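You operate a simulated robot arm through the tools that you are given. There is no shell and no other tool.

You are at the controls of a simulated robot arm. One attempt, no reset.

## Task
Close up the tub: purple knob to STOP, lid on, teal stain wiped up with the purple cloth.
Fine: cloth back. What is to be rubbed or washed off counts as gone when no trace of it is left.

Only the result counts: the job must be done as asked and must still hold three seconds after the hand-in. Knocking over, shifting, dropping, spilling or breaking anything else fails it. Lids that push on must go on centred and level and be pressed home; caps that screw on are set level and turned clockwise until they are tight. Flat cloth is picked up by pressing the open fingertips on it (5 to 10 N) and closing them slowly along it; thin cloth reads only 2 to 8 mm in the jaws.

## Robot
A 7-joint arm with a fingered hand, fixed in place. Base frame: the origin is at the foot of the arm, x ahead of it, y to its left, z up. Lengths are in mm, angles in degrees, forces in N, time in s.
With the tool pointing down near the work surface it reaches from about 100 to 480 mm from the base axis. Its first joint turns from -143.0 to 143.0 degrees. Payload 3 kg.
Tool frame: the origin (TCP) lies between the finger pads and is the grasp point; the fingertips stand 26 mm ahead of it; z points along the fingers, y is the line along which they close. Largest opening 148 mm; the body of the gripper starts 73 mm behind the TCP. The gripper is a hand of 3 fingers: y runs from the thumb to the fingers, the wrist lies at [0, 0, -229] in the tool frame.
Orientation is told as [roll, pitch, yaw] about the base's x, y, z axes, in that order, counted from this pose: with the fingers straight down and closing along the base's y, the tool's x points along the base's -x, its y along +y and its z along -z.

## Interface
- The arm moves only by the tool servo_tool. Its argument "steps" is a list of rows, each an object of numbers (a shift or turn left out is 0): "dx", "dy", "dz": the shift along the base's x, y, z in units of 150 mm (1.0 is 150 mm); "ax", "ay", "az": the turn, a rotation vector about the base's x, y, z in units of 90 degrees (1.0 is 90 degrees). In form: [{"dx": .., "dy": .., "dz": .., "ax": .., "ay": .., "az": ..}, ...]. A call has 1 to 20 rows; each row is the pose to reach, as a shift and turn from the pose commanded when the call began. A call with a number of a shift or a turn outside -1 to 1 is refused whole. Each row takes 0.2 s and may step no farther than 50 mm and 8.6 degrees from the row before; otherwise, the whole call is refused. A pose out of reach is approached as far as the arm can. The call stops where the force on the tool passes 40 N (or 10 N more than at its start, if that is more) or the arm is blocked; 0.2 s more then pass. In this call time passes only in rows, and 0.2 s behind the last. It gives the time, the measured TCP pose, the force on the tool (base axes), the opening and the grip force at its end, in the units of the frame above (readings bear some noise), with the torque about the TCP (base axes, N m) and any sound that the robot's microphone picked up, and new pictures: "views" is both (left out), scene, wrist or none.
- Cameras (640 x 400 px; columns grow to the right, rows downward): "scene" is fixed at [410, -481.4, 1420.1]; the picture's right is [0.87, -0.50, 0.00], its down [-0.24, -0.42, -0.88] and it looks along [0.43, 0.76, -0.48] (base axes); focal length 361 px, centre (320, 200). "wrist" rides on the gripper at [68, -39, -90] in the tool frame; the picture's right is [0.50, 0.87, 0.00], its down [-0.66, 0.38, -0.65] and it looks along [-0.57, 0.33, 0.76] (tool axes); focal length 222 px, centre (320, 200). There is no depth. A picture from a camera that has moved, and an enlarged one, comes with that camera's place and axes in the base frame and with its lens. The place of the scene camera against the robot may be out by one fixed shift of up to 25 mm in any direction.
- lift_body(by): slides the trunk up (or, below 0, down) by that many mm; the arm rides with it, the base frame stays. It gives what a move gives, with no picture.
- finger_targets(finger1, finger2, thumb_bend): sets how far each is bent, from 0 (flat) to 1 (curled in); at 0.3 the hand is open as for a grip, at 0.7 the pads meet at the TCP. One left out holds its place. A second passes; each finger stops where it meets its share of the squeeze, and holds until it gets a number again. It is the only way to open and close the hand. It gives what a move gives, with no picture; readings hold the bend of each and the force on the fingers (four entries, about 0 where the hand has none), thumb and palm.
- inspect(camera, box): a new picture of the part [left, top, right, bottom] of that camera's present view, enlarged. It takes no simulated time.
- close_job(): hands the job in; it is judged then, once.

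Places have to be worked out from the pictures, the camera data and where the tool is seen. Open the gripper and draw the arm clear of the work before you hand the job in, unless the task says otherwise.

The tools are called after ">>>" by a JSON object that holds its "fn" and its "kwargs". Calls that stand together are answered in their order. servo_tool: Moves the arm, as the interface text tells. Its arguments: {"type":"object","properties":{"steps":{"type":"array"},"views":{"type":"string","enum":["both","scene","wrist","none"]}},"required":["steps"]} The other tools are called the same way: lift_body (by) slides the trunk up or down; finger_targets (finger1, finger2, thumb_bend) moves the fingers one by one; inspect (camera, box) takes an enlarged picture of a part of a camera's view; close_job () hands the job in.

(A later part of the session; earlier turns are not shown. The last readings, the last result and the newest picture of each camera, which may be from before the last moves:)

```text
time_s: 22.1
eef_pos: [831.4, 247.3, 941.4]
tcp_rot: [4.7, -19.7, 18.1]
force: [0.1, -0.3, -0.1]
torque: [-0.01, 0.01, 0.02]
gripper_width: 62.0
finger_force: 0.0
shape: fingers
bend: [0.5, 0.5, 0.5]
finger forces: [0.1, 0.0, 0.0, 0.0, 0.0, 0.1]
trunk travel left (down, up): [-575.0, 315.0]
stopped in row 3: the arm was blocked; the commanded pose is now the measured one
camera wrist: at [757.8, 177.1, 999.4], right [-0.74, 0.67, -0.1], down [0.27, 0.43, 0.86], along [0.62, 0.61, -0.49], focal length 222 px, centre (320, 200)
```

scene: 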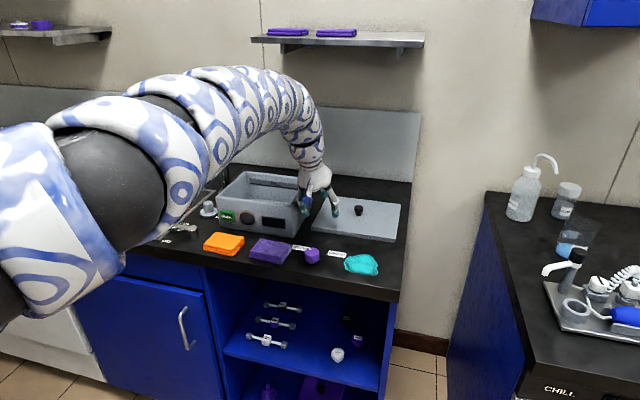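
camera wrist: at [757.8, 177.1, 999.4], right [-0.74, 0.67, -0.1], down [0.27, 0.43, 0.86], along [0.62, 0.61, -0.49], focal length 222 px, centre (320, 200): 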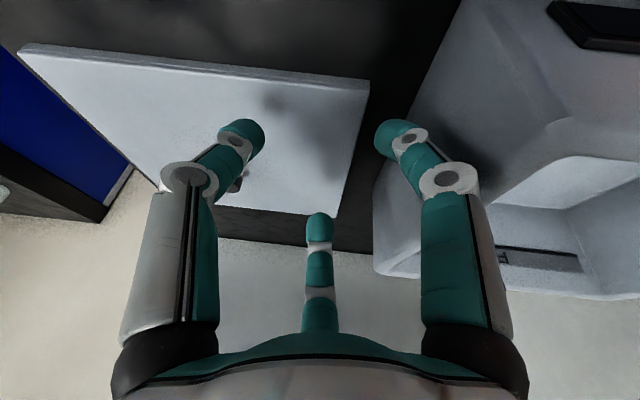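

The tilt was reached but the hand drifted to (831,247), about 60 mm from the tub wall. I move it away from the tub, back to about (862,192), slightly higher, and check tracking.

>>> {"fn": "servo_tool", "kwargs": {"steps": [{"dx": 0.05, "dy": -0.1, "dz": 0.05}, {"dx": 0.1, "dy": -0.2, "dz": 0.1}, {"dx": 0.15, "dy": -0.28, "dz": 0.15}, {"dx": 0.2, "dy": -0.36, "dz": 0.2}], "views": "both"}}

```text
time_s: 23.1
eef_pos: [860.6, 194.5, 970.5]
tcp_rot: [4.7, -19.6, 18.1]
force: [0.3, -0.3, -0.1]
torque: [0.03, 0.0, -0.03]
gripper_width: 61.7
finger_force: 0.1
shape: fingers
bend: [0.5, 0.5, 0.5]
finger forces: [0.1, 0.0, 0.0, 0.0, 0.1, 0.0]
trunk travel left (down, up): [-575.0, 315.0]
camera wrist: at [787.6, 121.7, 1030.0], right [-0.74, 0.67, -0.1], down [0.27, 0.43, 0.86], along [0.62, 0.61, -0.5], focal length 222 px, centre (320, 200)
```

scene: 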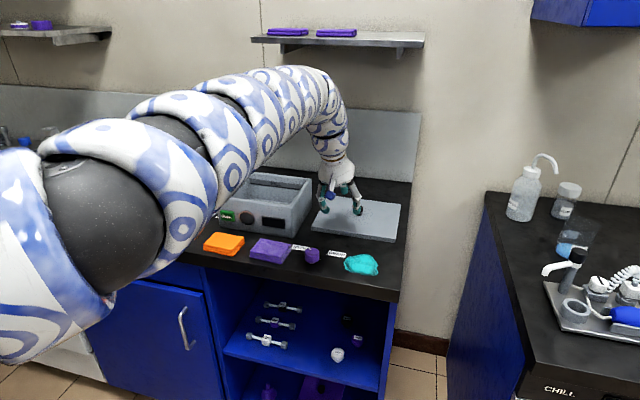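
wrist: 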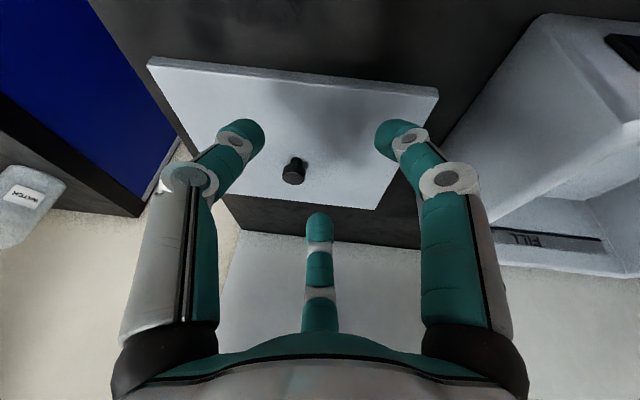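

Tracking is good again with the tilt held. I extend outward toward the lid knob at this height to test the reach.

>>> {"fn": "servo_tool", "kwargs": {"steps": [{"dx": 0.15, "dy": 0.08}, {"dx": 0.3, "dy": 0.15}, {"dx": 0.45, "dy": 0.23}, {"dx": 0.58, "dy": 0.3}], "views": "both"}}

```text
time_s: 24.3
eef_pos: [971.9, 180.0, 969.2]
tcp_rot: [4.5, -19.7, 14.6]
force: [0.2, 0.7, -0.1]
torque: [-0.01, 0.01, 0.01]
gripper_width: 62.0
finger_force: 0.1
shape: fingers
bend: [0.5, 0.5, 0.5]
finger forces: [0.1, 0.1, 0.0, 0.0, 0.1, 0.1]
trunk travel left (down, up): [-575.0, 315.0]
stopped in row 4: the arm was blocked; the commanded pose is now the measured one
camera wrist: at [895.7, 112.8, 1028.4], right [-0.69, 0.71, -0.1], down [0.3, 0.41, 0.86], along [0.66, 0.57, -0.5], focal length 222 px, centre (320, 200)
```

scene: 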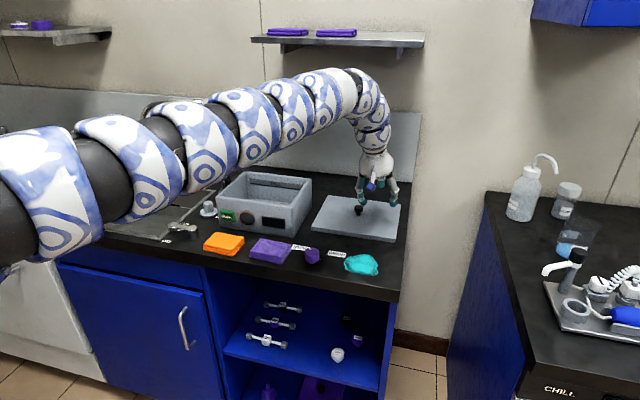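
wrist: 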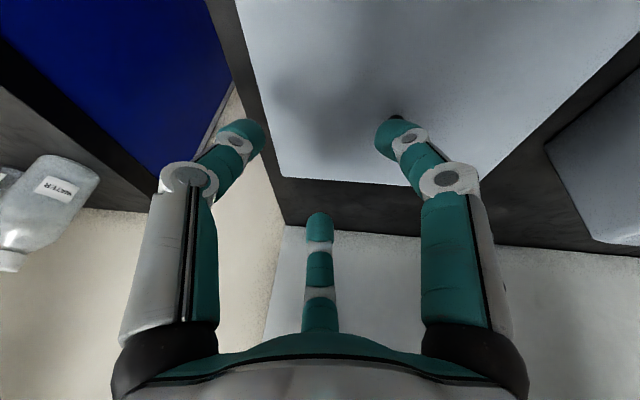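

The radius is now reachable; the sideways error looks like the base joint lagging during elbow re-posing, so I'll move slowly. I step sideways to be over the lid knob at (957,242.5).

>>> {"fn": "servo_tool", "kwargs": {"steps": [{"dx": -0.012, "dy": 0.05}, {"dx": -0.025, "dy": 0.1}, {"dx": -0.037, "dy": 0.15}, {"dx": -0.05, "dy": 0.2}, {"dx": -0.062, "dy": 0.25}, {"dx": -0.075, "dy": 0.3}, {"dx": -0.087, "dy": 0.35}, {"dx": -0.095, "dy": 0.39}, {"dx": -0.1, "dy": 0.417}], "views": "both"}}

```text
time_s: 26.3
eef_pos: [954.2, 222.2, 970.9]
tcp_rot: [4.5, -19.6, 14.6]
force: [0.0, -0.1, 0.0]
torque: [-0.03, 0.03, -0.02]
gripper_width: 61.6
finger_force: 0.1
shape: fingers
bend: [0.5, 0.5, 0.5]
finger forces: [0.1, 0.0, 0.0, 0.1, 0.1, 0.0]
out of reach, approached as far as the arm can: row 3, 4, 5, 6, 7, 8, 9
trunk travel left (down, up): [-575.0, 315.0]
camera wrist: at [876.8, 154.8, 1029.6], right [-0.7, 0.71, -0.1], down [0.29, 0.41, 0.86], along [0.66, 0.57, -0.5], focal length 222 px, centre (320, 200)
```

scene: 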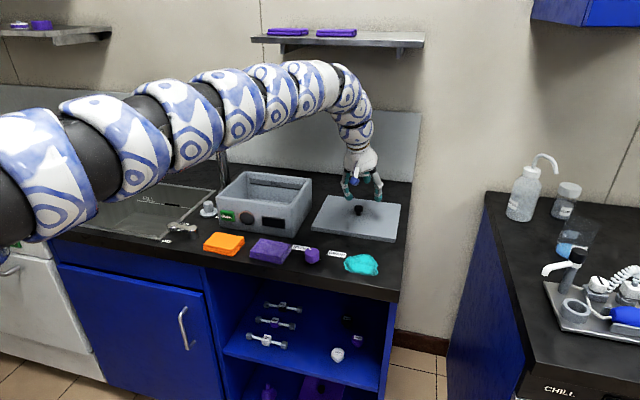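
wrist: 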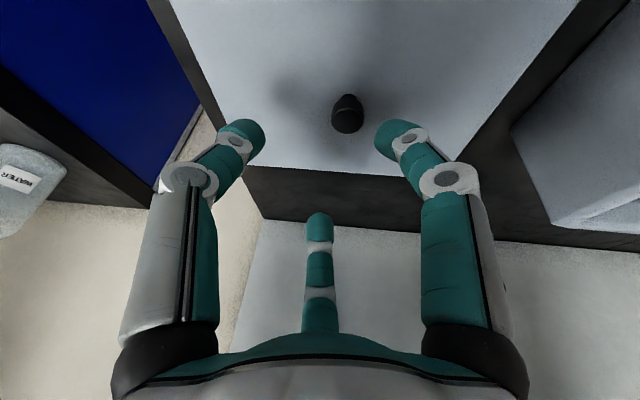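

Reach at 20° tilt ends 20 mm short of the knob, so I add 4° more tilt and creep to the knob position.

>>> {"fn": "servo_tool", "kwargs": {"steps": [{"ax": 0.006, "ay": -0.015}, {"ax": 0.012, "ay": -0.03}, {"ax": 0.018, "ay": -0.045}, {"ax": 0.02, "ay": -0.05, "dx": 0.005, "dy": 0.03}, {"ax": 0.02, "ay": -0.05, "dx": 0.01, "dy": 0.06}, {"ax": 0.02, "ay": -0.05, "dx": 0.015, "dy": 0.1}, {"ax": 0.02, "ay": -0.05, "dx": 0.018, "dy": 0.135}], "views": "both"}}

```text
time_s: 27.9
eef_pos: [958.1, 241.8, 970.5]
tcp_rot: [5.2, -24.5, 14.3]
force: [0.4, -0.4, -0.5]
torque: [0.01, -0.01, 0.02]
gripper_width: 61.8
finger_force: 0.0
shape: fingers
bend: [0.5, 0.5, 0.5]
finger forces: [0.0, 0.0, 0.1, 0.0, 0.0, 0.1]
trunk travel left (down, up): [-575.0, 315.0]
camera wrist: at [875.0, 173.3, 1020.6], right [-0.69, 0.72, -0.14], down [0.22, 0.39, 0.9], along [0.69, 0.58, -0.42], focal length 222 px, centre (320, 200)
```

scene: 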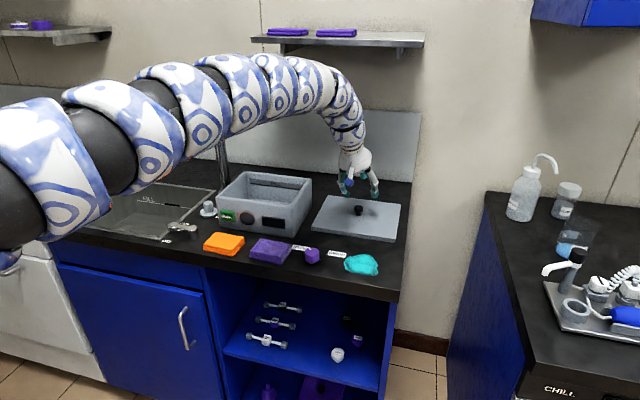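
wrist: 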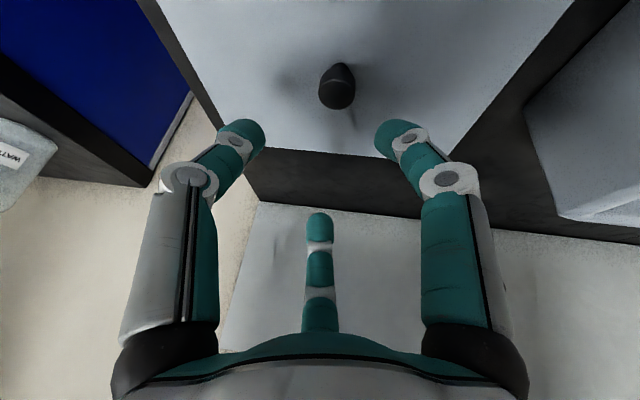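

Right above the lid knob now with about 25° tilt. I descend straight down with the trunk, 55 mm, then look.

>>> {"fn": "lift_body", "kwargs": {"by": -55}}

>>> {"fn": "inspect", "kwargs": {"camera": "wrist", "box": [200, 60, 440, 260]}}

>>> {"fn": "inspect", "kwargs": {"camera": "scene", "box": [290, 140, 430, 250]}}

```text
time_s: 28.8
eef_pos: [956.7, 242.7, 914.8]
tcp_rot: [5.2, -24.4, 14.2]
force: [0.8, -0.5, -0.2]
torque: [0.04, -0.02, 0.01]
gripper_width: 61.8
finger_force: 0.2
shape: fingers
bend: [0.5, 0.5, 0.5]
finger forces: [0.0, 0.0, 0.1, 0.0, 0.1, 0.0]
trunk travel left (down, up): [-520.0, 370.0]
```

```text
2.00 times, centred on (320, 160) of wrist
camera zoom: at [874.6, 173.2, 965.2], right [-0.69, 0.71, -0.14], down [0.23, 0.39, 0.89], along [0.69, 0.58, -0.43], focal length 444 px, centre (320, 280)
```

zoom: 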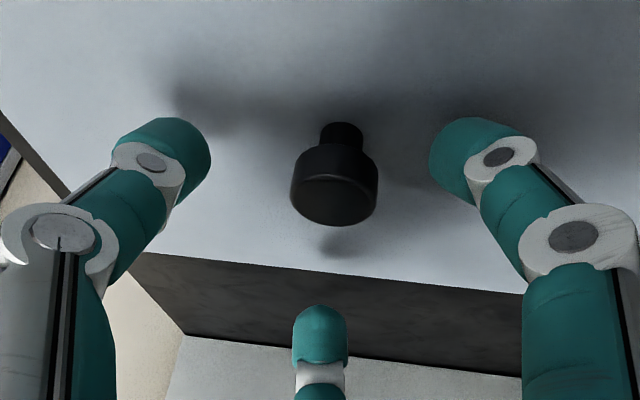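

```text
3.64 times, centred on (360, 195) of scene
camera zoom: at [410.0, -481.4, 1420.1], right [0.87, -0.5, 0.0], down [-0.24, -0.42, -0.88], along [0.43, 0.76, -0.48], focal length 1314 px, centre (174, 218)
```

zoom: 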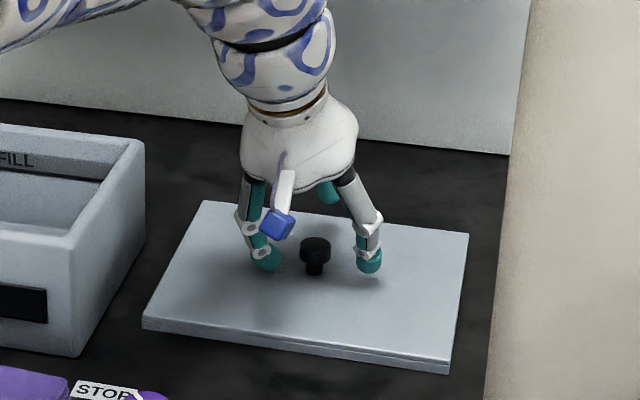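

The lid knob is a mushroom cap on a stem, centred within ~1.5 mm of the TCP. I lower another 18 mm by trunk.

>>> {"fn": "lift_body", "kwargs": {"by": -18}}

>>> {"fn": "inspect", "kwargs": {"camera": "wrist", "box": [200, 60, 440, 260]}}

>>> {"fn": "inspect", "kwargs": {"camera": "scene", "box": [320, 170, 400, 240]}}

```text
time_s: 29.5
eef_pos: [955.1, 241.9, 898.8]
tcp_rot: [5.2, -24.6, 14.4]
force: [-5.9, -0.6, 28.0]
torque: [0.13, 0.47, 0.12]
gripper_width: 55.3
finger_force: 13.7
shape: fingers
bend: [0.53, 0.5, 0.5]
finger forces: [21.4, 0.0, 0.0, 0.0, 6.2, 0.1]
trunk travel left (down, up): [-502.0, 388.0]
```

```text
2.00 times, centred on (320, 160) of wrist
camera zoom: at [873.2, 173.6, 950.2], right [-0.69, 0.71, -0.14], down [0.22, 0.38, 0.9], along [0.69, 0.58, -0.42], focal length 444 px, centre (320, 280)
```

zoom: 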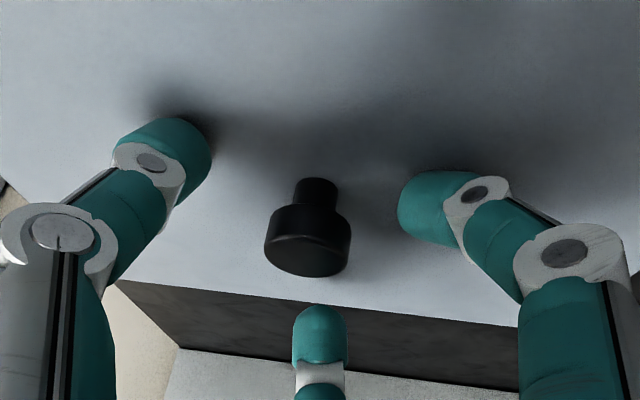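

```text
5.71 times, centred on (360, 205) of scene
camera zoom: at [410.0, -481.4, 1420.1], right [0.87, -0.5, 0.0], down [-0.24, -0.42, -0.88], along [0.43, 0.76, -0.48], focal length 2065 px, centre (91, 171)
```

zoom: 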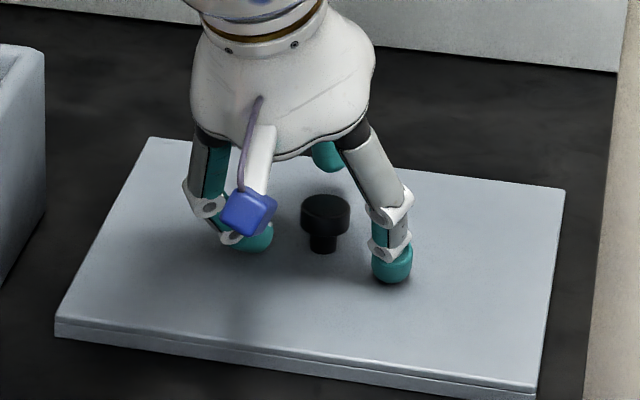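

The inner finger and thumb touched the lid at z≈899 because the fingers are still wide. I raise 7 mm, narrow the fingers around the cap, and come down again.

>>> {"fn": "lift_body", "kwargs": {"by": 7}}

>>> {"fn": "finger_targets", "kwargs": {"finger1": 0.57, "finger2": 0.57, "thumb_bend": 0.57}}

>>> {"fn": "inspect", "kwargs": {"camera": "wrist", "box": [200, 60, 440, 260]}}

```text
time_s: 30.0
eef_pos: [955.6, 241.1, 902.7]
tcp_rot: [5.3, -24.5, 14.3]
force: [2.6, 1.3, 6.3]
torque: [0.21, 0.02, -0.1]
gripper_width: 56.6
finger_force: 3.8
shape: fingers
bend: [0.55, 0.5, 0.5]
finger forces: [7.2, 0.0, 0.0, 0.0, 0.0, 0.0]
trunk travel left (down, up): [-509.0, 381.0]
```

```text
time_s: 31.0
eef_pos: [956.2, 242.3, 904.3]
tcp_rot: [5.2, -24.4, 14.4]
force: [0.5, 2.6, 4.9]
torque: [0.19, 0.11, -0.04]
gripper_width: 44.5
finger_force: 2.1
shape: fingers
bend: [0.57, 0.56, 0.56]
finger forces: [4.8, 0.0, 0.2, 0.1, 0.0, 0.0]
trunk travel left (down, up): [-509.0, 381.0]
```

```text
2.00 times, centred on (320, 160) of wrist
camera zoom: at [874.3, 173.2, 954.3], right [-0.69, 0.71, -0.14], down [0.23, 0.39, 0.89], along [0.69, 0.58, -0.43], focal length 444 px, centre (320, 280)
```

zoom: 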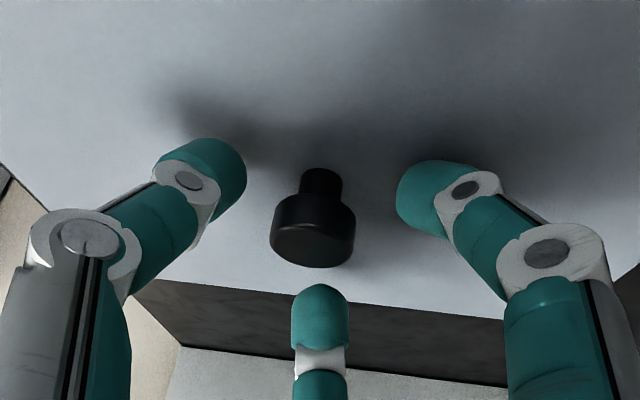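

Finger 1 still brushes the lid, and because of the tilt the tool axis passes ≈7 mm outward of the cap at tip depth. I rise slightly, shift inward about 5 mm, and narrow more before the final descent.

>>> {"fn": "servo_tool", "kwargs": {"steps": [{"dz": 0.03}, {"dx": -0.015, "dy": -0.007, "dz": 0.03}, {"dx": -0.03, "dy": -0.013, "dz": 0.03}], "views": "none"}}

>>> {"fn": "finger_targets", "kwargs": {"finger1": 0.6, "finger2": 0.6, "thumb_bend": 0.6}}

>>> {"fn": "inspect", "kwargs": {"camera": "wrist", "box": [200, 60, 440, 260]}}

```text
time_s: 31.8
eef_pos: [951.0, 239.9, 908.0]
tcp_rot: [5.2, -24.3, 14.4]
force: [0.0, 0.0, -0.6]
torque: [0.0, 0.0, 0.0]
gripper_width: 42.4
finger_force: 0.1
shape: fingers
bend: [0.56, 0.56, 0.56]
finger forces: [0.0, 0.0, 0.0, 0.0, 0.1, 0.0]
trunk travel left (down, up): [-509.0, 381.0]
```

```text
time_s: 32.8
eef_pos: [952.5, 240.0, 908.3]
tcp_rot: [5.1, -24.4, 14.3]
force: [0.0, 0.3, -0.2]
torque: [0.0, 0.01, 0.02]
gripper_width: 30.2
finger_force: 0.1
shape: fingers
bend: [0.6, 0.6, 0.6]
finger forces: [0.1, 0.0, 0.0, 0.1, 0.0, 0.0]
trunk travel left (down, up): [-509.0, 381.0]
```

```text
2.00 times, centred on (320, 160) of wrist
camera zoom: at [870.5, 170.7, 958.5], right [-0.69, 0.71, -0.14], down [0.23, 0.39, 0.89], along [0.69, 0.58, -0.43], focal length 444 px, centre (320, 280)
```

zoom: 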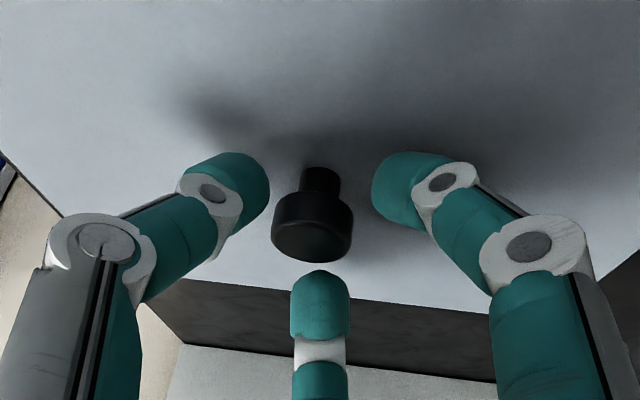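

Clear of the lid now with the cap centred between the tips. I descend 10 mm in small steps.

>>> {"fn": "servo_tool", "kwargs": {"steps": [{"dz": -0.02}, {"dz": -0.04}, {"dz": -0.055}, {"dz": -0.07}], "views": "none"}}

>>> {"fn": "inspect", "kwargs": {"camera": "wrist", "box": [200, 60, 440, 260]}}

```text
time_s: 33.8
eef_pos: [951.7, 240.6, 899.1]
tcp_rot: [5.2, -24.5, 14.4]
force: [-1.7, 0.6, 9.2]
torque: [0.09, 0.08, 0.0]
gripper_width: 26.6
finger_force: 4.1
shape: fingers
bend: [0.62, 0.6, 0.6]
finger forces: [7.7, 0.5, 0.0, 0.0, 0.0, 0.0]
trunk travel left (down, up): [-509.0, 381.0]
```

```text
2.00 times, centred on (320, 160) of wrist
camera zoom: at [869.8, 171.6, 949.2], right [-0.69, 0.71, -0.14], down [0.22, 0.39, 0.9], along [0.69, 0.58, -0.42], focal length 444 px, centre (320, 280)
```

zoom: 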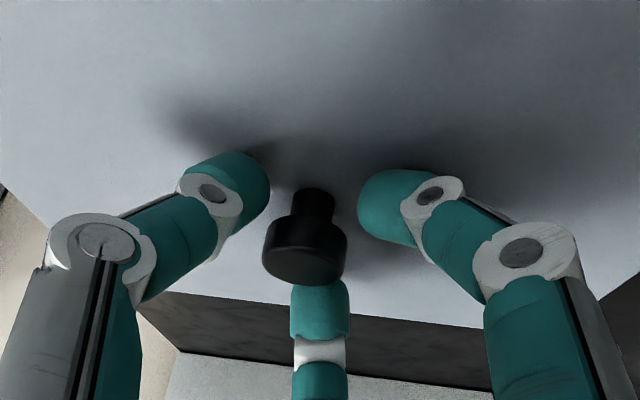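

Finger 1 just touches the lid at z=899. I back off 2 mm, trim sideways by ~2 mm, and close on the cap.

>>> {"fn": "servo_tool", "kwargs": {"steps": [{"dz": 0.015}, {"dx": 0.01, "dy": -0.011, "dz": 0.015}], "views": "none"}}

>>> {"fn": "finger_targets", "kwargs": {"finger1": 0.66, "finger2": 0.66, "thumb_bend": 0.66}}

>>> {"fn": "inspect", "kwargs": {"camera": "wrist", "box": [200, 60, 440, 260]}}

>>> {"fn": "inspect", "kwargs": {"camera": "scene", "box": [290, 150, 430, 250]}}

```text
time_s: 34.4
eef_pos: [951.4, 237.8, 899.4]
tcp_rot: [5.2, -24.4, 14.4]
force: [0.0, 2.0, 4.2]
torque: [0.12, 0.02, 0.04]
gripper_width: 28.2
finger_force: 2.3
shape: fingers
bend: [0.62, 0.59, 0.6]
finger forces: [4.6, 0.7, 0.1, 0.0, 0.1, 0.1]
trunk travel left (down, up): [-509.0, 381.0]
```

```text
time_s: 35.4
eef_pos: [952.4, 237.5, 899.2]
tcp_rot: [5.2, -24.5, 14.3]
force: [-1.0, -0.5, -0.3]
torque: [-0.04, 0.03, -0.01]
gripper_width: 14.6
finger_force: 4.5
shape: fingers
bend: [0.65, 0.61, 0.65]
finger forces: [0.7, 3.9, 0.0, 0.0, 4.1, 0.1]
trunk travel left (down, up): [-509.0, 381.0]
```

```text
2.00 times, centred on (320, 160) of wrist
camera zoom: at [871.2, 169.2, 949.7], right [-0.69, 0.72, -0.14], down [0.23, 0.39, 0.89], along [0.69, 0.58, -0.43], focal length 444 px, centre (320, 280)
```

zoom: 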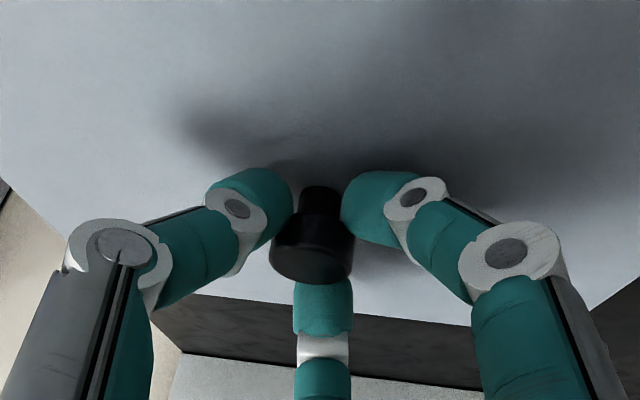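

```text
4.00 times, centred on (360, 200) of scene
camera zoom: at [410.0, -481.4, 1420.1], right [0.87, -0.5, 0.0], down [-0.24, -0.42, -0.88], along [0.43, 0.76, -0.48], focal length 1445 px, centre (160, 200)
```

zoom: 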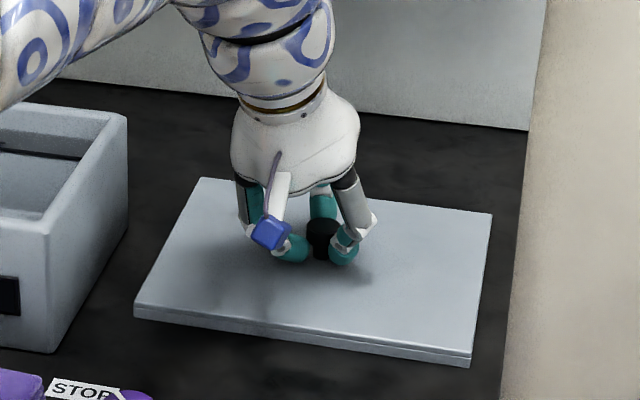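

Thumb and finger 1 are under the cap beside the stem, finger 2 is on the outer side. I squeeze further to firm up the grip.

>>> {"fn": "finger_targets", "kwargs": {"finger1": 0.75, "finger2": 0.75, "thumb_bend": 0.75}}

>>> {"fn": "inspect", "kwargs": {"camera": "wrist", "box": [200, 60, 440, 260]}}

>>> {"fn": "inspect", "kwargs": {"camera": "scene", "box": [290, 150, 430, 250]}}

```text
time_s: 36.4
eef_pos: [953.6, 237.7, 900.1]
tcp_rot: [5.2, -24.5, 14.3]
force: [0.0, -0.2, 0.1]
torque: [-0.02, 0.0, -0.01]
gripper_width: 10.5
finger_force: 15.2
shape: fingers
bend: [0.64, 0.61, 0.68]
finger forces: [7.8, 10.6, 0.1, 0.0, 11.8, 0.0]
trunk travel left (down, up): [-509.0, 381.0]
```

```text
2.00 times, centred on (320, 160) of wrist
camera zoom: at [871.4, 169.4, 949.6], right [-0.69, 0.71, -0.14], down [0.23, 0.39, 0.89], along [0.69, 0.58, -0.43], focal length 444 px, centre (320, 280)
```

zoom: 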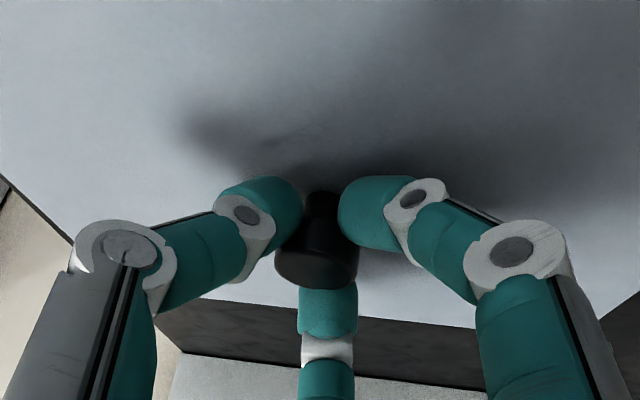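

```text
4.00 times, centred on (360, 200) of scene
camera zoom: at [410.0, -481.4, 1420.1], right [0.87, -0.5, 0.0], down [-0.24, -0.42, -0.88], along [0.43, 0.76, -0.48], focal length 1445 px, centre (160, 200)
```

zoom: 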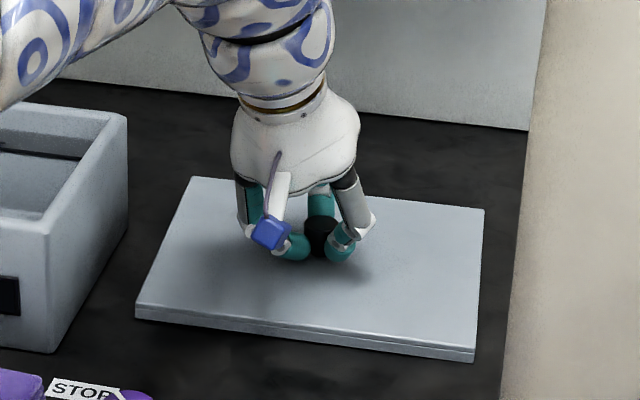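

Grip is firm (8/11/12 N); the lid yawed slightly (~1–2°), which I'll measure after lifting. Trial lift of 25 mm by the trunk.

>>> {"fn": "lift_body", "kwargs": {"by": 25}}

>>> {"fn": "inspect", "kwargs": {"camera": "scene", "box": [270, 120, 430, 250]}}

>>> {"fn": "inspect", "kwargs": {"camera": "wrist", "box": [0, 0, 640, 400]}}

```text
time_s: 37.1
eef_pos: [953.4, 238.0, 924.7]
tcp_rot: [5.2, -24.4, 14.4]
force: [-0.1, 1.2, -2.9]
torque: [-0.02, 0.06, 0.01]
gripper_width: 10.3
finger_force: 15.7
shape: fingers
bend: [0.64, 0.61, 0.68]
finger forces: [8.2, 11.0, 0.1, 0.0, 11.6, 0.1]
trunk travel left (down, up): [-534.0, 356.0]
```

```text
3.08 times, centred on (350, 185) of scene
camera zoom: at [410.0, -481.4, 1420.1], right [0.87, -0.5, 0.0], down [-0.24, -0.42, -0.88], along [0.43, 0.76, -0.48], focal length 1112 px, centre (228, 246)
```

zoom: 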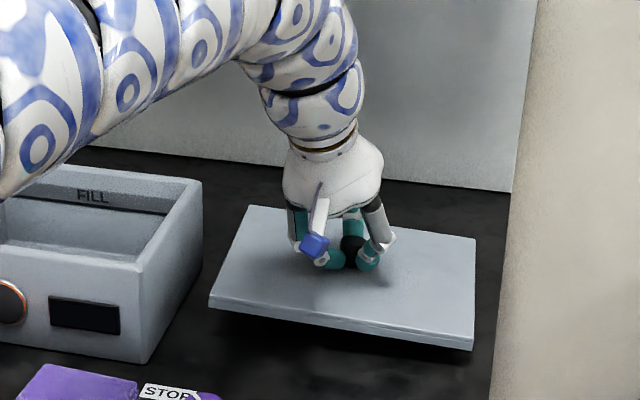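

```text
1.00 times, centred on (320, 200) of wrist (not enlarged: the box is as wide or as high as the picture)
camera zoom: at [871.5, 169.4, 974.4], right [-0.69, 0.71, -0.13], down [0.23, 0.39, 0.89], along [0.69, 0.58, -0.43], focal length 222 px, centre (320, 200)
```

zoom: 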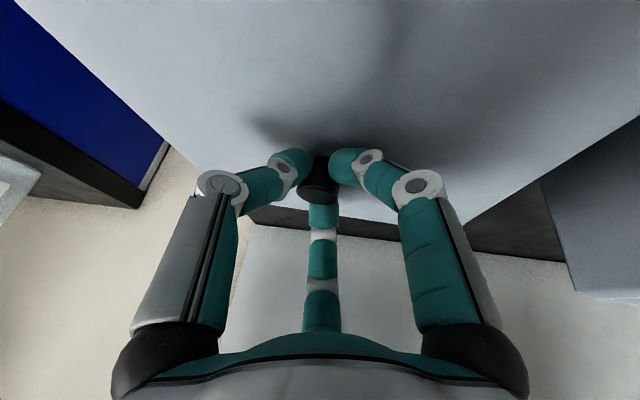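

The lid lifts cleanly (≈3 N) but by my corner solve it is yawed ≈+3° and its right side hangs ≈3° low; I can correct both in the air. To keep the tilt feasible over the tub I must raise the trunk. First 100 mm up, then re-measure the lid.

>>> {"fn": "lift_body", "kwargs": {"by": 100}}

>>> {"fn": "inspect", "kwargs": {"camera": "scene", "box": [290, 130, 370, 180]}}

>>> {"fn": "inspect", "kwargs": {"camera": "scene", "box": [350, 130, 430, 230]}}

>>> {"fn": "inspect", "kwargs": {"camera": "scene", "box": [270, 150, 420, 244]}}

```text
time_s: 38.5
eef_pos: [953.7, 237.9, 1023.4]
tcp_rot: [5.2, -24.3, 14.4]
force: [0.6, -0.5, -2.8]
torque: [-0.01, 0.05, 0.05]
gripper_width: 10.4
finger_force: 15.3
shape: fingers
bend: [0.64, 0.61, 0.68]
finger forces: [8.3, 10.8, 0.1, 0.1, 11.6, 0.0]
trunk travel left (down, up): [-634.0, 256.0]
```

```text
8.00 times, centred on (330, 155) of scene
camera zoom: at [410.0, -481.4, 1420.1], right [0.87, -0.5, 0.0], down [-0.24, -0.42, -0.88], along [0.43, 0.76, -0.48], focal length 2890 px, centre (240, 560)
```

zoom: 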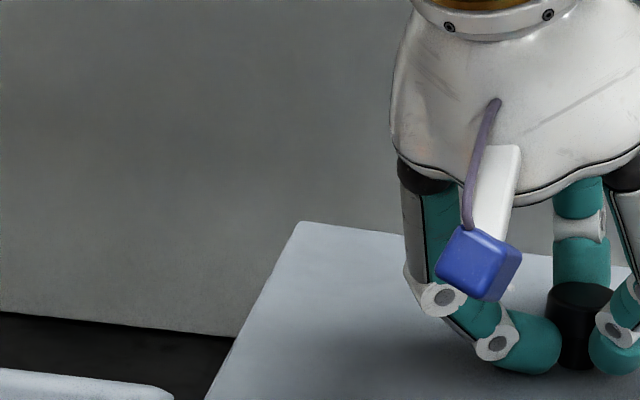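

```text
4.00 times, centred on (390, 180) of scene
camera zoom: at [410.0, -481.4, 1420.1], right [0.87, -0.5, 0.0], down [-0.24, -0.42, -0.88], along [0.43, 0.76, -0.48], focal length 1445 px, centre (40, 280)
```

zoom: 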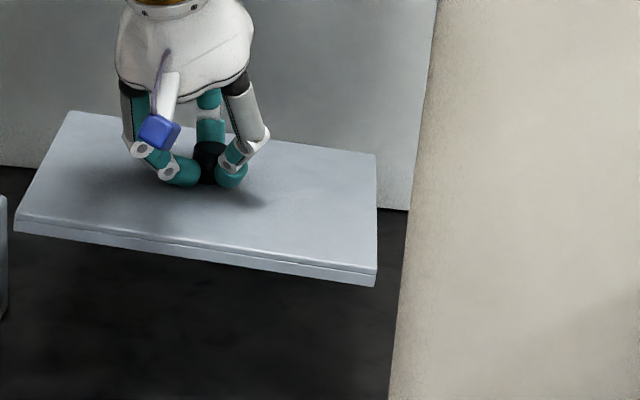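

```text
4.26 times, centred on (345, 197) of scene
camera zoom: at [410.0, -481.4, 1420.1], right [0.87, -0.5, 0.0], down [-0.24, -0.42, -0.88], along [0.43, 0.76, -0.48], focal length 1538 px, centre (214, 213)
```

zoom: 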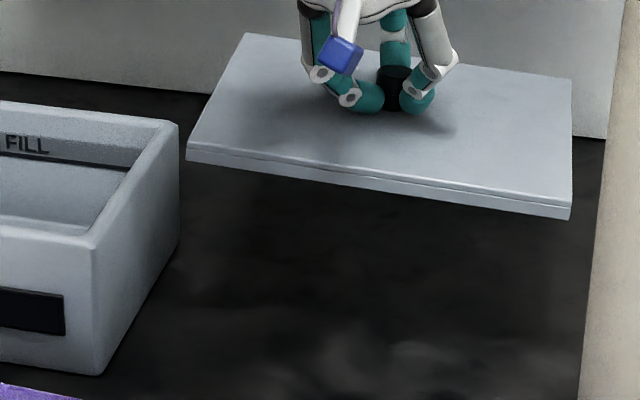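

With a refined camera model the lid comes out ≈3.7° low on its right side and yawed ≈+3.5°. I rotate the tool to level and square it, slowly, then check.

>>> {"fn": "servo_tool", "kwargs": {"steps": [{"ax": -0.005, "ay": -0.007, "az": -0.008}, {"ax": -0.01, "ay": -0.014, "az": -0.016}, {"ax": -0.015, "ay": -0.022, "az": -0.024}, {"ax": -0.02, "ay": -0.03, "az": -0.032}, {"ax": -0.0236, "ay": -0.0362, "az": -0.0389}], "views": "scene"}}

>>> {"fn": "inspect", "kwargs": {"camera": "scene", "box": [270, 140, 430, 240]}}

```text
time_s: 39.7
eef_pos: [953.9, 236.8, 1023.8]
tcp_rot: [2.2, -27.0, 12.2]
force: [0.5, 0.8, -1.9]
torque: [-0.03, 0.02, 0.0]
gripper_width: 10.1
finger_force: 15.1
shape: fingers
bend: [0.64, 0.61, 0.68]
finger forces: [8.1, 10.8, 0.1, 0.0, 11.3, 0.0]
trunk travel left (down, up): [-634.0, 256.0]
```

scene: 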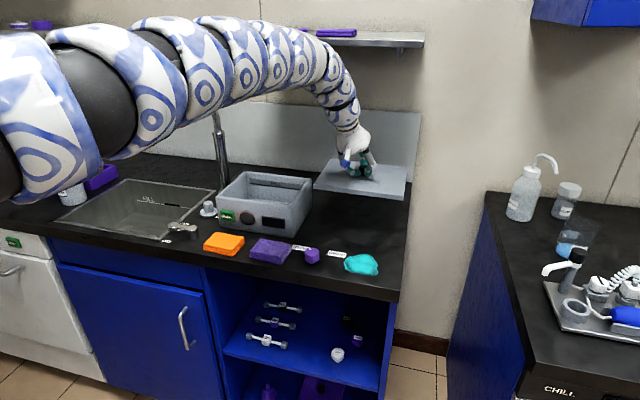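

```text
4.00 times, centred on (350, 190) of scene
camera zoom: at [410.0, -481.4, 1420.1], right [0.87, -0.5, 0.0], down [-0.24, -0.42, -0.88], along [0.43, 0.76, -0.48], focal length 1445 px, centre (200, 240)
```

zoom: 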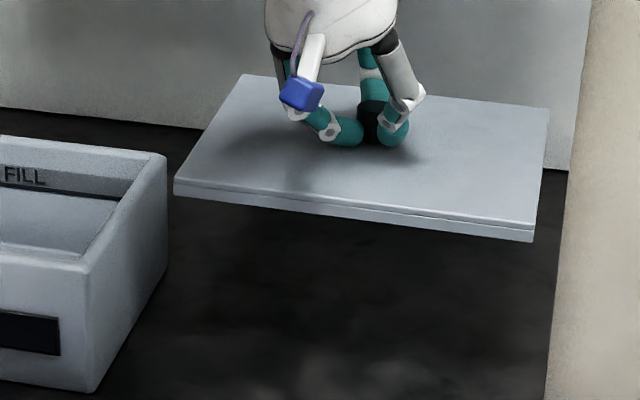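

Now the lid is level and square within about 0.4°. I raise the trunk 120 mm and then move slowly diagonally toward the tub.

>>> {"fn": "lift_body", "kwargs": {"by": 120}}

>>> {"fn": "servo_tool", "kwargs": {"steps": [{"dx": -0.06, "dy": 0.036, "dz": -0.03}, {"dx": -0.12, "dy": 0.072, "dz": -0.06}, {"dx": -0.18, "dy": 0.108, "dz": -0.09}, {"dx": -0.24, "dy": 0.144, "dz": -0.12}, {"dx": -0.3, "dy": 0.18, "dz": -0.15}, {"dx": -0.36, "dy": 0.216, "dz": -0.18}, {"dx": -0.42, "dy": 0.252, "dz": -0.21}, {"dx": -0.48, "dy": 0.288, "dz": -0.24}, {"dx": -0.54, "dy": 0.324, "dz": -0.27}, {"dx": -0.6, "dy": 0.36, "dz": -0.3}, {"dx": -0.66, "dy": 0.396, "dz": -0.33}, {"dx": -0.72, "dy": 0.432, "dz": -0.36}], "views": "both"}}

```text
time_s: 41.2
eef_pos: [953.0, 238.0, 1145.1]
tcp_rot: [2.2, -27.2, 12.2]
force: [0.0, 0.6, -2.9]
torque: [-0.01, 0.02, 0.01]
gripper_width: 9.8
finger_force: 15.2
shape: fingers
bend: [0.64, 0.61, 0.68]
finger forces: [8.2, 10.8, 0.0, 0.0, 11.4, 0.0]
trunk travel left (down, up): [-754.0, 136.0]
```

```text
time_s: 43.8
eef_pos: [845.9, 304.3, 1090.0]
tcp_rot: [2.1, -27.1, 12.2]
force: [-0.1, -0.6, -2.0]
torque: [0.03, 0.02, 0.01]
gripper_width: 9.8
finger_force: 14.5
shape: fingers
bend: [0.64, 0.61, 0.68]
finger forces: [7.9, 10.7, 0.1, 0.0, 11.1, 0.0]
trunk travel left (down, up): [-754.0, 136.0]
camera wrist: at [757.2, 241.8, 1138.3], right [-0.63, 0.75, -0.2], down [0.2, 0.41, 0.89], along [0.75, 0.52, -0.4], focal length 222 px, centre (320, 200)
```

scene: 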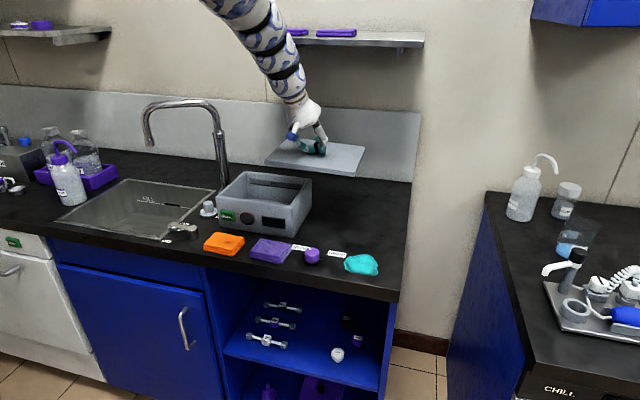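
wrist: 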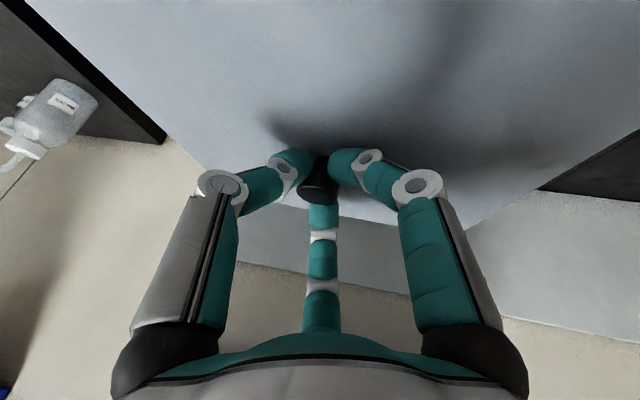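

Tracking is clean. I raise the trunk by 130 mm and continue diagonally in and down toward the tub.

>>> {"fn": "lift_body", "kwargs": {"by": 130}}

>>> {"fn": "servo_tool", "kwargs": {"steps": [{"dx": -0.042, "dy": 0.025, "dz": -0.065}, {"dx": -0.084, "dy": 0.05, "dz": -0.13}, {"dx": -0.126, "dy": 0.075, "dz": -0.195}, {"dx": -0.168, "dy": 0.1, "dz": -0.26}, {"dx": -0.21, "dy": 0.125, "dz": -0.325}, {"dx": -0.252, "dy": 0.15, "dz": -0.39}, {"dx": -0.294, "dy": 0.175, "dz": -0.455}, {"dx": -0.336, "dy": 0.2, "dz": -0.52}, {"dx": -0.378, "dy": 0.225, "dz": -0.585}, {"dx": -0.42, "dy": 0.25, "dz": -0.65}], "views": "scene"}}

```text
time_s: 45.4
eef_pos: [846.2, 303.0, 1221.1]
tcp_rot: [2.0, -27.1, 12.2]
force: [-0.1, -0.2, -2.2]
torque: [0.0, 0.02, -0.02]
gripper_width: 9.8
finger_force: 14.5
shape: fingers
bend: [0.64, 0.61, 0.68]
finger forces: [8.0, 10.8, 0.0, 0.0, 11.1, 0.1]
trunk travel left (down, up): [-884.0, 6.0]
```

```text
time_s: 47.6
eef_pos: [783.0, 340.8, 1121.4]
tcp_rot: [2.2, -27.0, 12.2]
force: [-0.5, 0.5, -2.4]
torque: [-0.02, 0.01, -0.02]
gripper_width: 9.3
finger_force: 14.8
shape: fingers
bend: [0.72, 0.61, 0.68]
finger forces: [7.7, 10.8, 0.0, 0.1, 11.0, 0.0]
trunk travel left (down, up): [-884.0, 6.0]
```

scene: 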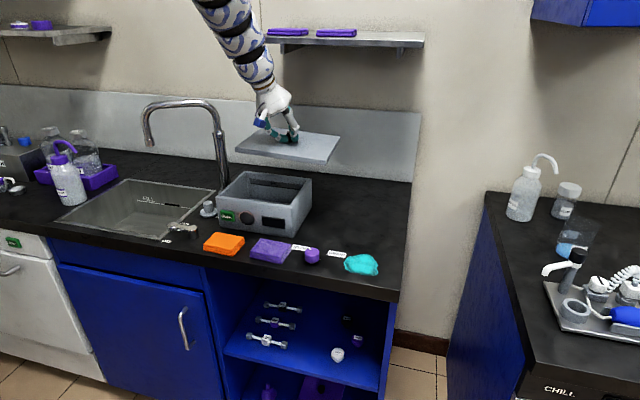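

Finger 1's bend jumped from 0.64 to 0.72, so the grip may have shifted. I look closely before moving on.

>>> {"fn": "inspect", "kwargs": {"camera": "scene", "box": [220, 90, 380, 190]}}

>>> {"fn": "inspect", "kwargs": {"camera": "wrist", "box": [200, 60, 440, 260]}}

```text
4.00 times, centred on (300, 140) of scene
camera zoom: at [410.0, -481.4, 1420.1], right [0.87, -0.5, 0.0], down [-0.24, -0.42, -0.88], along [0.43, 0.76, -0.48], focal length 1445 px, centre (400, 440)
```

zoom: 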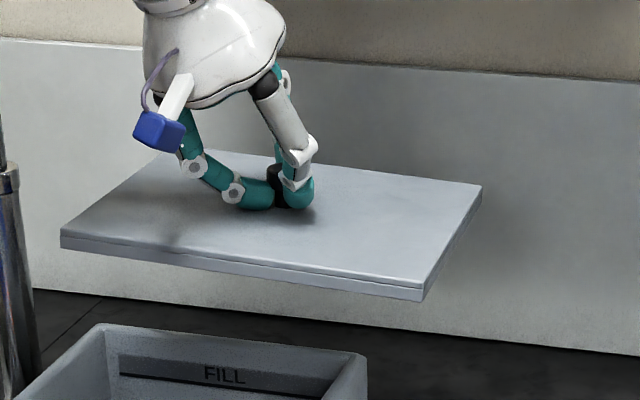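

```text
2.00 times, centred on (320, 160) of wrist
camera zoom: at [694.9, 279.1, 1170.2], right [-0.63, 0.75, -0.2], down [0.2, 0.41, 0.89], along [0.75, 0.52, -0.41], focal length 444 px, centre (320, 280)
```

zoom: 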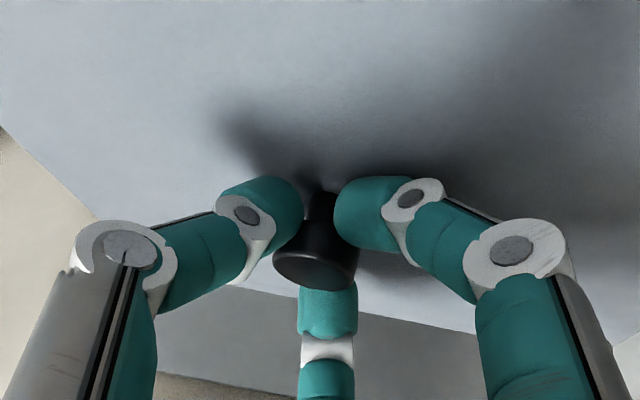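

The lid has slipped to ≈4° right-low and ≈2° yaw again but is still held firmly. I continue slowly to a hover over the tub while applying the levelling and squaring correction.

>>> {"fn": "servo_tool", "kwargs": {"steps": [{"ax": -0.005, "ay": -0.005, "az": -0.004}, {"ax": -0.01, "ay": -0.01, "az": -0.008}, {"ax": -0.016, "ay": -0.016, "az": -0.012, "dx": -0.04, "dy": 0.025, "dz": -0.04}, {"ax": -0.022, "ay": -0.022, "az": -0.016, "dx": -0.09, "dy": 0.055, "dz": -0.1}, {"ax": -0.028, "ay": -0.028, "az": -0.02, "dx": -0.14, "dy": 0.085, "dz": -0.16}, {"ax": -0.0306, "ay": -0.0306, "az": -0.0244, "dx": -0.19, "dy": 0.115, "dz": -0.22}, {"ax": -0.0306, "ay": -0.0306, "az": -0.0244, "dx": -0.24, "dy": 0.148, "dz": -0.28}, {"ax": -0.0306, "ay": -0.0306, "az": -0.0244, "dx": -0.29, "dy": 0.18, "dz": -0.34}, {"ax": -0.0306, "ay": -0.0306, "az": -0.0244, "dx": -0.34, "dy": 0.21, "dz": -0.41}, {"ax": -0.0306, "ay": -0.0306, "az": -0.0244, "dx": -0.38, "dy": 0.235, "dz": -0.48}, {"ax": -0.0306, "ay": -0.0306, "az": -0.0244, "dx": -0.42, "dy": 0.26, "dz": -0.55}], "views": "scene"}}

>>> {"fn": "inspect", "kwargs": {"camera": "scene", "box": [200, 130, 340, 240]}}

```text
time_s: 50.0
eef_pos: [719.4, 379.7, 1040.9]
tcp_rot: [-1.7, -29.2, 11.8]
force: [0.5, -0.5, -2.8]
torque: [-0.02, 0.02, -0.01]
gripper_width: 8.9
finger_force: 14.3
shape: fingers
bend: [0.72, 0.61, 0.68]
finger forces: [7.5, 10.9, 0.1, 0.1, 10.8, 0.0]
trunk travel left (down, up): [-884.0, 6.0]
```

scene: 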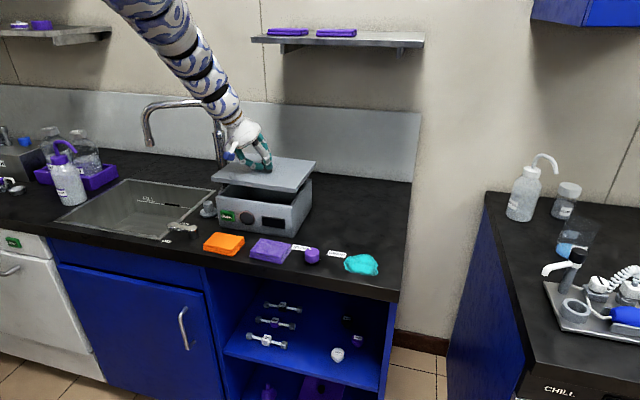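

```text
3.64 times, centred on (270, 185) of scene
camera zoom: at [410.0, -481.4, 1420.1], right [0.87, -0.5, 0.0], down [-0.24, -0.42, -0.88], along [0.43, 0.76, -0.48], focal length 1314 px, centre (502, 254)
```

zoom: 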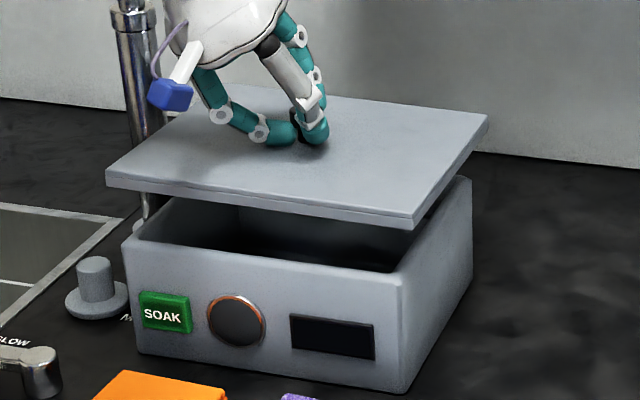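

The lid hovers over the tub, nearly level (≈1.5°) and square. I lower 28 mm to compare edges directly just above the rim.

>>> {"fn": "servo_tool", "kwargs": {"steps": [{"dz": -0.04}, {"dz": -0.08}, {"dz": -0.12}, {"dz": -0.16}, {"dz": -0.185}], "views": "none"}}

>>> {"fn": "inspect", "kwargs": {"camera": "scene", "box": [200, 140, 330, 240]}}

>>> {"fn": "inspect", "kwargs": {"camera": "scene", "box": [280, 150, 330, 220]}}

>>> {"fn": "inspect", "kwargs": {"camera": "scene", "box": [205, 160, 265, 220]}}

```text
time_s: 51.2
eef_pos: [718.8, 379.2, 1013.4]
tcp_rot: [-1.6, -29.3, 11.7]
force: [-0.6, -0.6, -2.4]
torque: [-0.01, 0.05, -0.02]
gripper_width: 8.7
finger_force: 14.4
shape: fingers
bend: [0.72, 0.61, 0.68]
finger forces: [7.2, 10.8, 0.0, 0.0, 10.9, 0.0]
trunk travel left (down, up): [-884.0, 6.0]
```

```text
4.00 times, centred on (265, 190) of scene
camera zoom: at [410.0, -481.4, 1420.1], right [0.87, -0.5, 0.0], down [-0.24, -0.42, -0.88], along [0.43, 0.76, -0.48], focal length 1445 px, centre (540, 240)
```

zoom: 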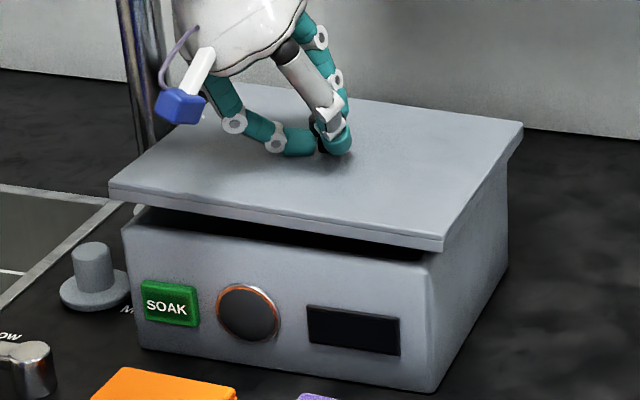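

```text
5.71 times, centred on (305, 185) of scene
camera zoom: at [410.0, -481.4, 1420.1], right [0.87, -0.5, 0.0], down [-0.24, -0.42, -0.88], along [0.43, 0.76, -0.48], focal length 2065 px, centre (406, 286)
```

zoom: 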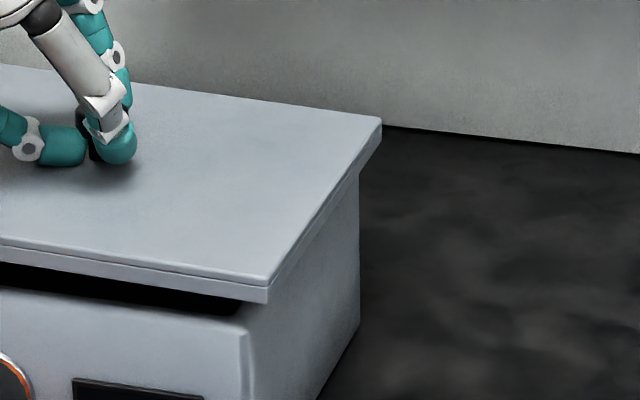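

```text
6.67 times, centred on (235, 190) of scene
camera zoom: at [410.0, -481.4, 1420.1], right [0.87, -0.5, 0.0], down [-0.24, -0.42, -0.88], along [0.43, 0.76, -0.48], focal length 2409 px, centre (887, 267)
```

zoom: 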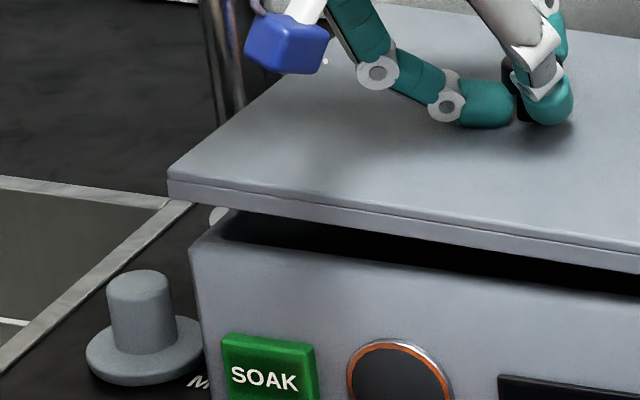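

The lid is a few mm to a cm above the rim, right side slightly low. I step down in small moves watching the vertical force for touch-down.

>>> {"fn": "servo_tool", "kwargs": {"steps": [{"dz": -0.015}, {"dz": -0.03}, {"dz": -0.04}], "views": "none"}}

```text
time_s: 52.0
eef_pos: [719.6, 379.6, 1006.7]
tcp_rot: [-1.6, -29.3, 11.7]
force: [0.0, -0.4, -2.3]
torque: [-0.02, 0.05, 0.01]
gripper_width: 8.8
finger_force: 14.6
shape: fingers
bend: [0.72, 0.61, 0.68]
finger forces: [7.2, 10.9, 0.1, 0.0, 10.8, 0.0]
trunk travel left (down, up): [-884.0, 6.0]
```

>>> {"fn": "servo_tool", "kwargs": {"steps": [{"dz": -0.01}, {"dz": -0.02}, {"dz": -0.027}], "views": "none"}}

>>> {"fn": "inspect", "kwargs": {"camera": "scene", "box": [280, 150, 330, 220]}}

>>> {"fn": "inspect", "kwargs": {"camera": "scene", "box": [205, 160, 265, 220]}}

```text
time_s: 52.8
eef_pos: [719.8, 379.8, 1002.0]
tcp_rot: [-1.6, -29.2, 11.8]
force: [-0.1, -0.1, -1.6]
torque: [-0.04, 0.0, 0.01]
gripper_width: 8.6
finger_force: 14.7
shape: fingers
bend: [0.72, 0.61, 0.68]
finger forces: [7.2, 11.0, 0.1, 0.1, 10.9, 0.1]
trunk travel left (down, up): [-884.0, 6.0]
```

```text
5.71 times, centred on (305, 185) of scene
camera zoom: at [410.0, -481.4, 1420.1], right [0.87, -0.5, 0.0], down [-0.24, -0.42, -0.88], along [0.43, 0.76, -0.48], focal length 2065 px, centre (406, 286)
```

zoom: 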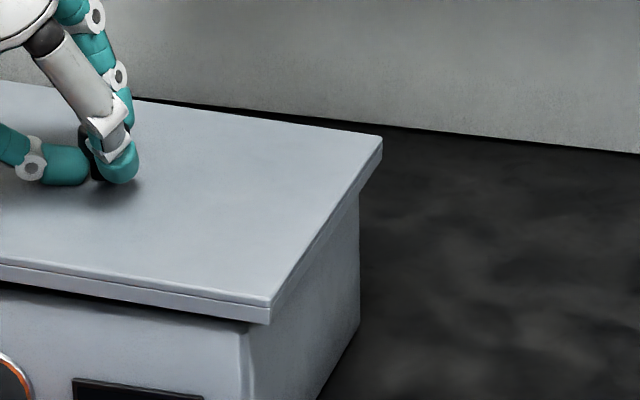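

```text
6.67 times, centred on (235, 190) of scene
camera zoom: at [410.0, -481.4, 1420.1], right [0.87, -0.5, 0.0], down [-0.24, -0.42, -0.88], along [0.43, 0.76, -0.48], focal length 2409 px, centre (887, 267)
```

zoom: 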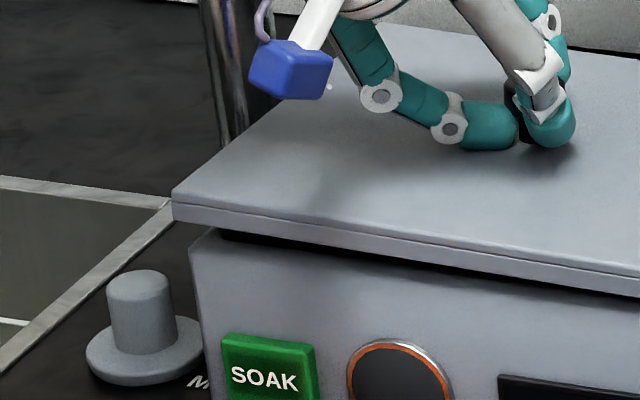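

Force is easing (−1.6 N), so touch-down may be starting at the right side. I lower 3 mm more to confirm contact.

>>> {"fn": "servo_tool", "kwargs": {"steps": [{"dz": -0.007}, {"dz": -0.014}, {"dz": -0.02}], "views": "none"}}

>>> {"fn": "inspect", "kwargs": {"camera": "scene", "box": [200, 140, 330, 240]}}

```text
time_s: 53.6
eef_pos: [718.6, 380.5, 998.7]
tcp_rot: [-1.6, -29.2, 11.8]
force: [-0.1, -0.8, -2.1]
torque: [-0.04, 0.03, 0.03]
gripper_width: 8.8
finger_force: 14.5
shape: fingers
bend: [0.72, 0.61, 0.68]
finger forces: [7.1, 10.9, 0.1, 0.0, 10.9, 0.1]
trunk travel left (down, up): [-884.0, 6.0]
```

```text
4.00 times, centred on (265, 190) of scene
camera zoom: at [410.0, -481.4, 1420.1], right [0.87, -0.5, 0.0], down [-0.24, -0.42, -0.88], along [0.43, 0.76, -0.48], focal length 1445 px, centre (540, 240)
```

zoom: 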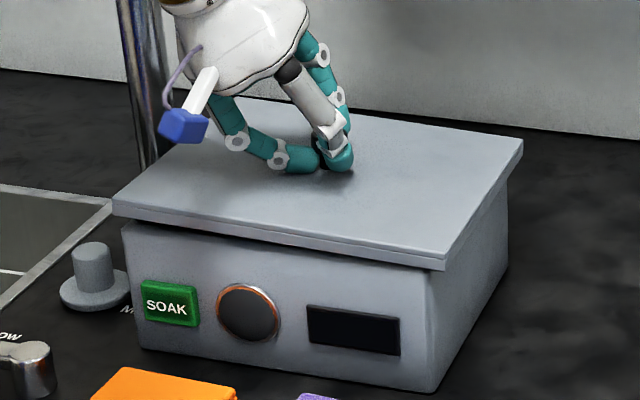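

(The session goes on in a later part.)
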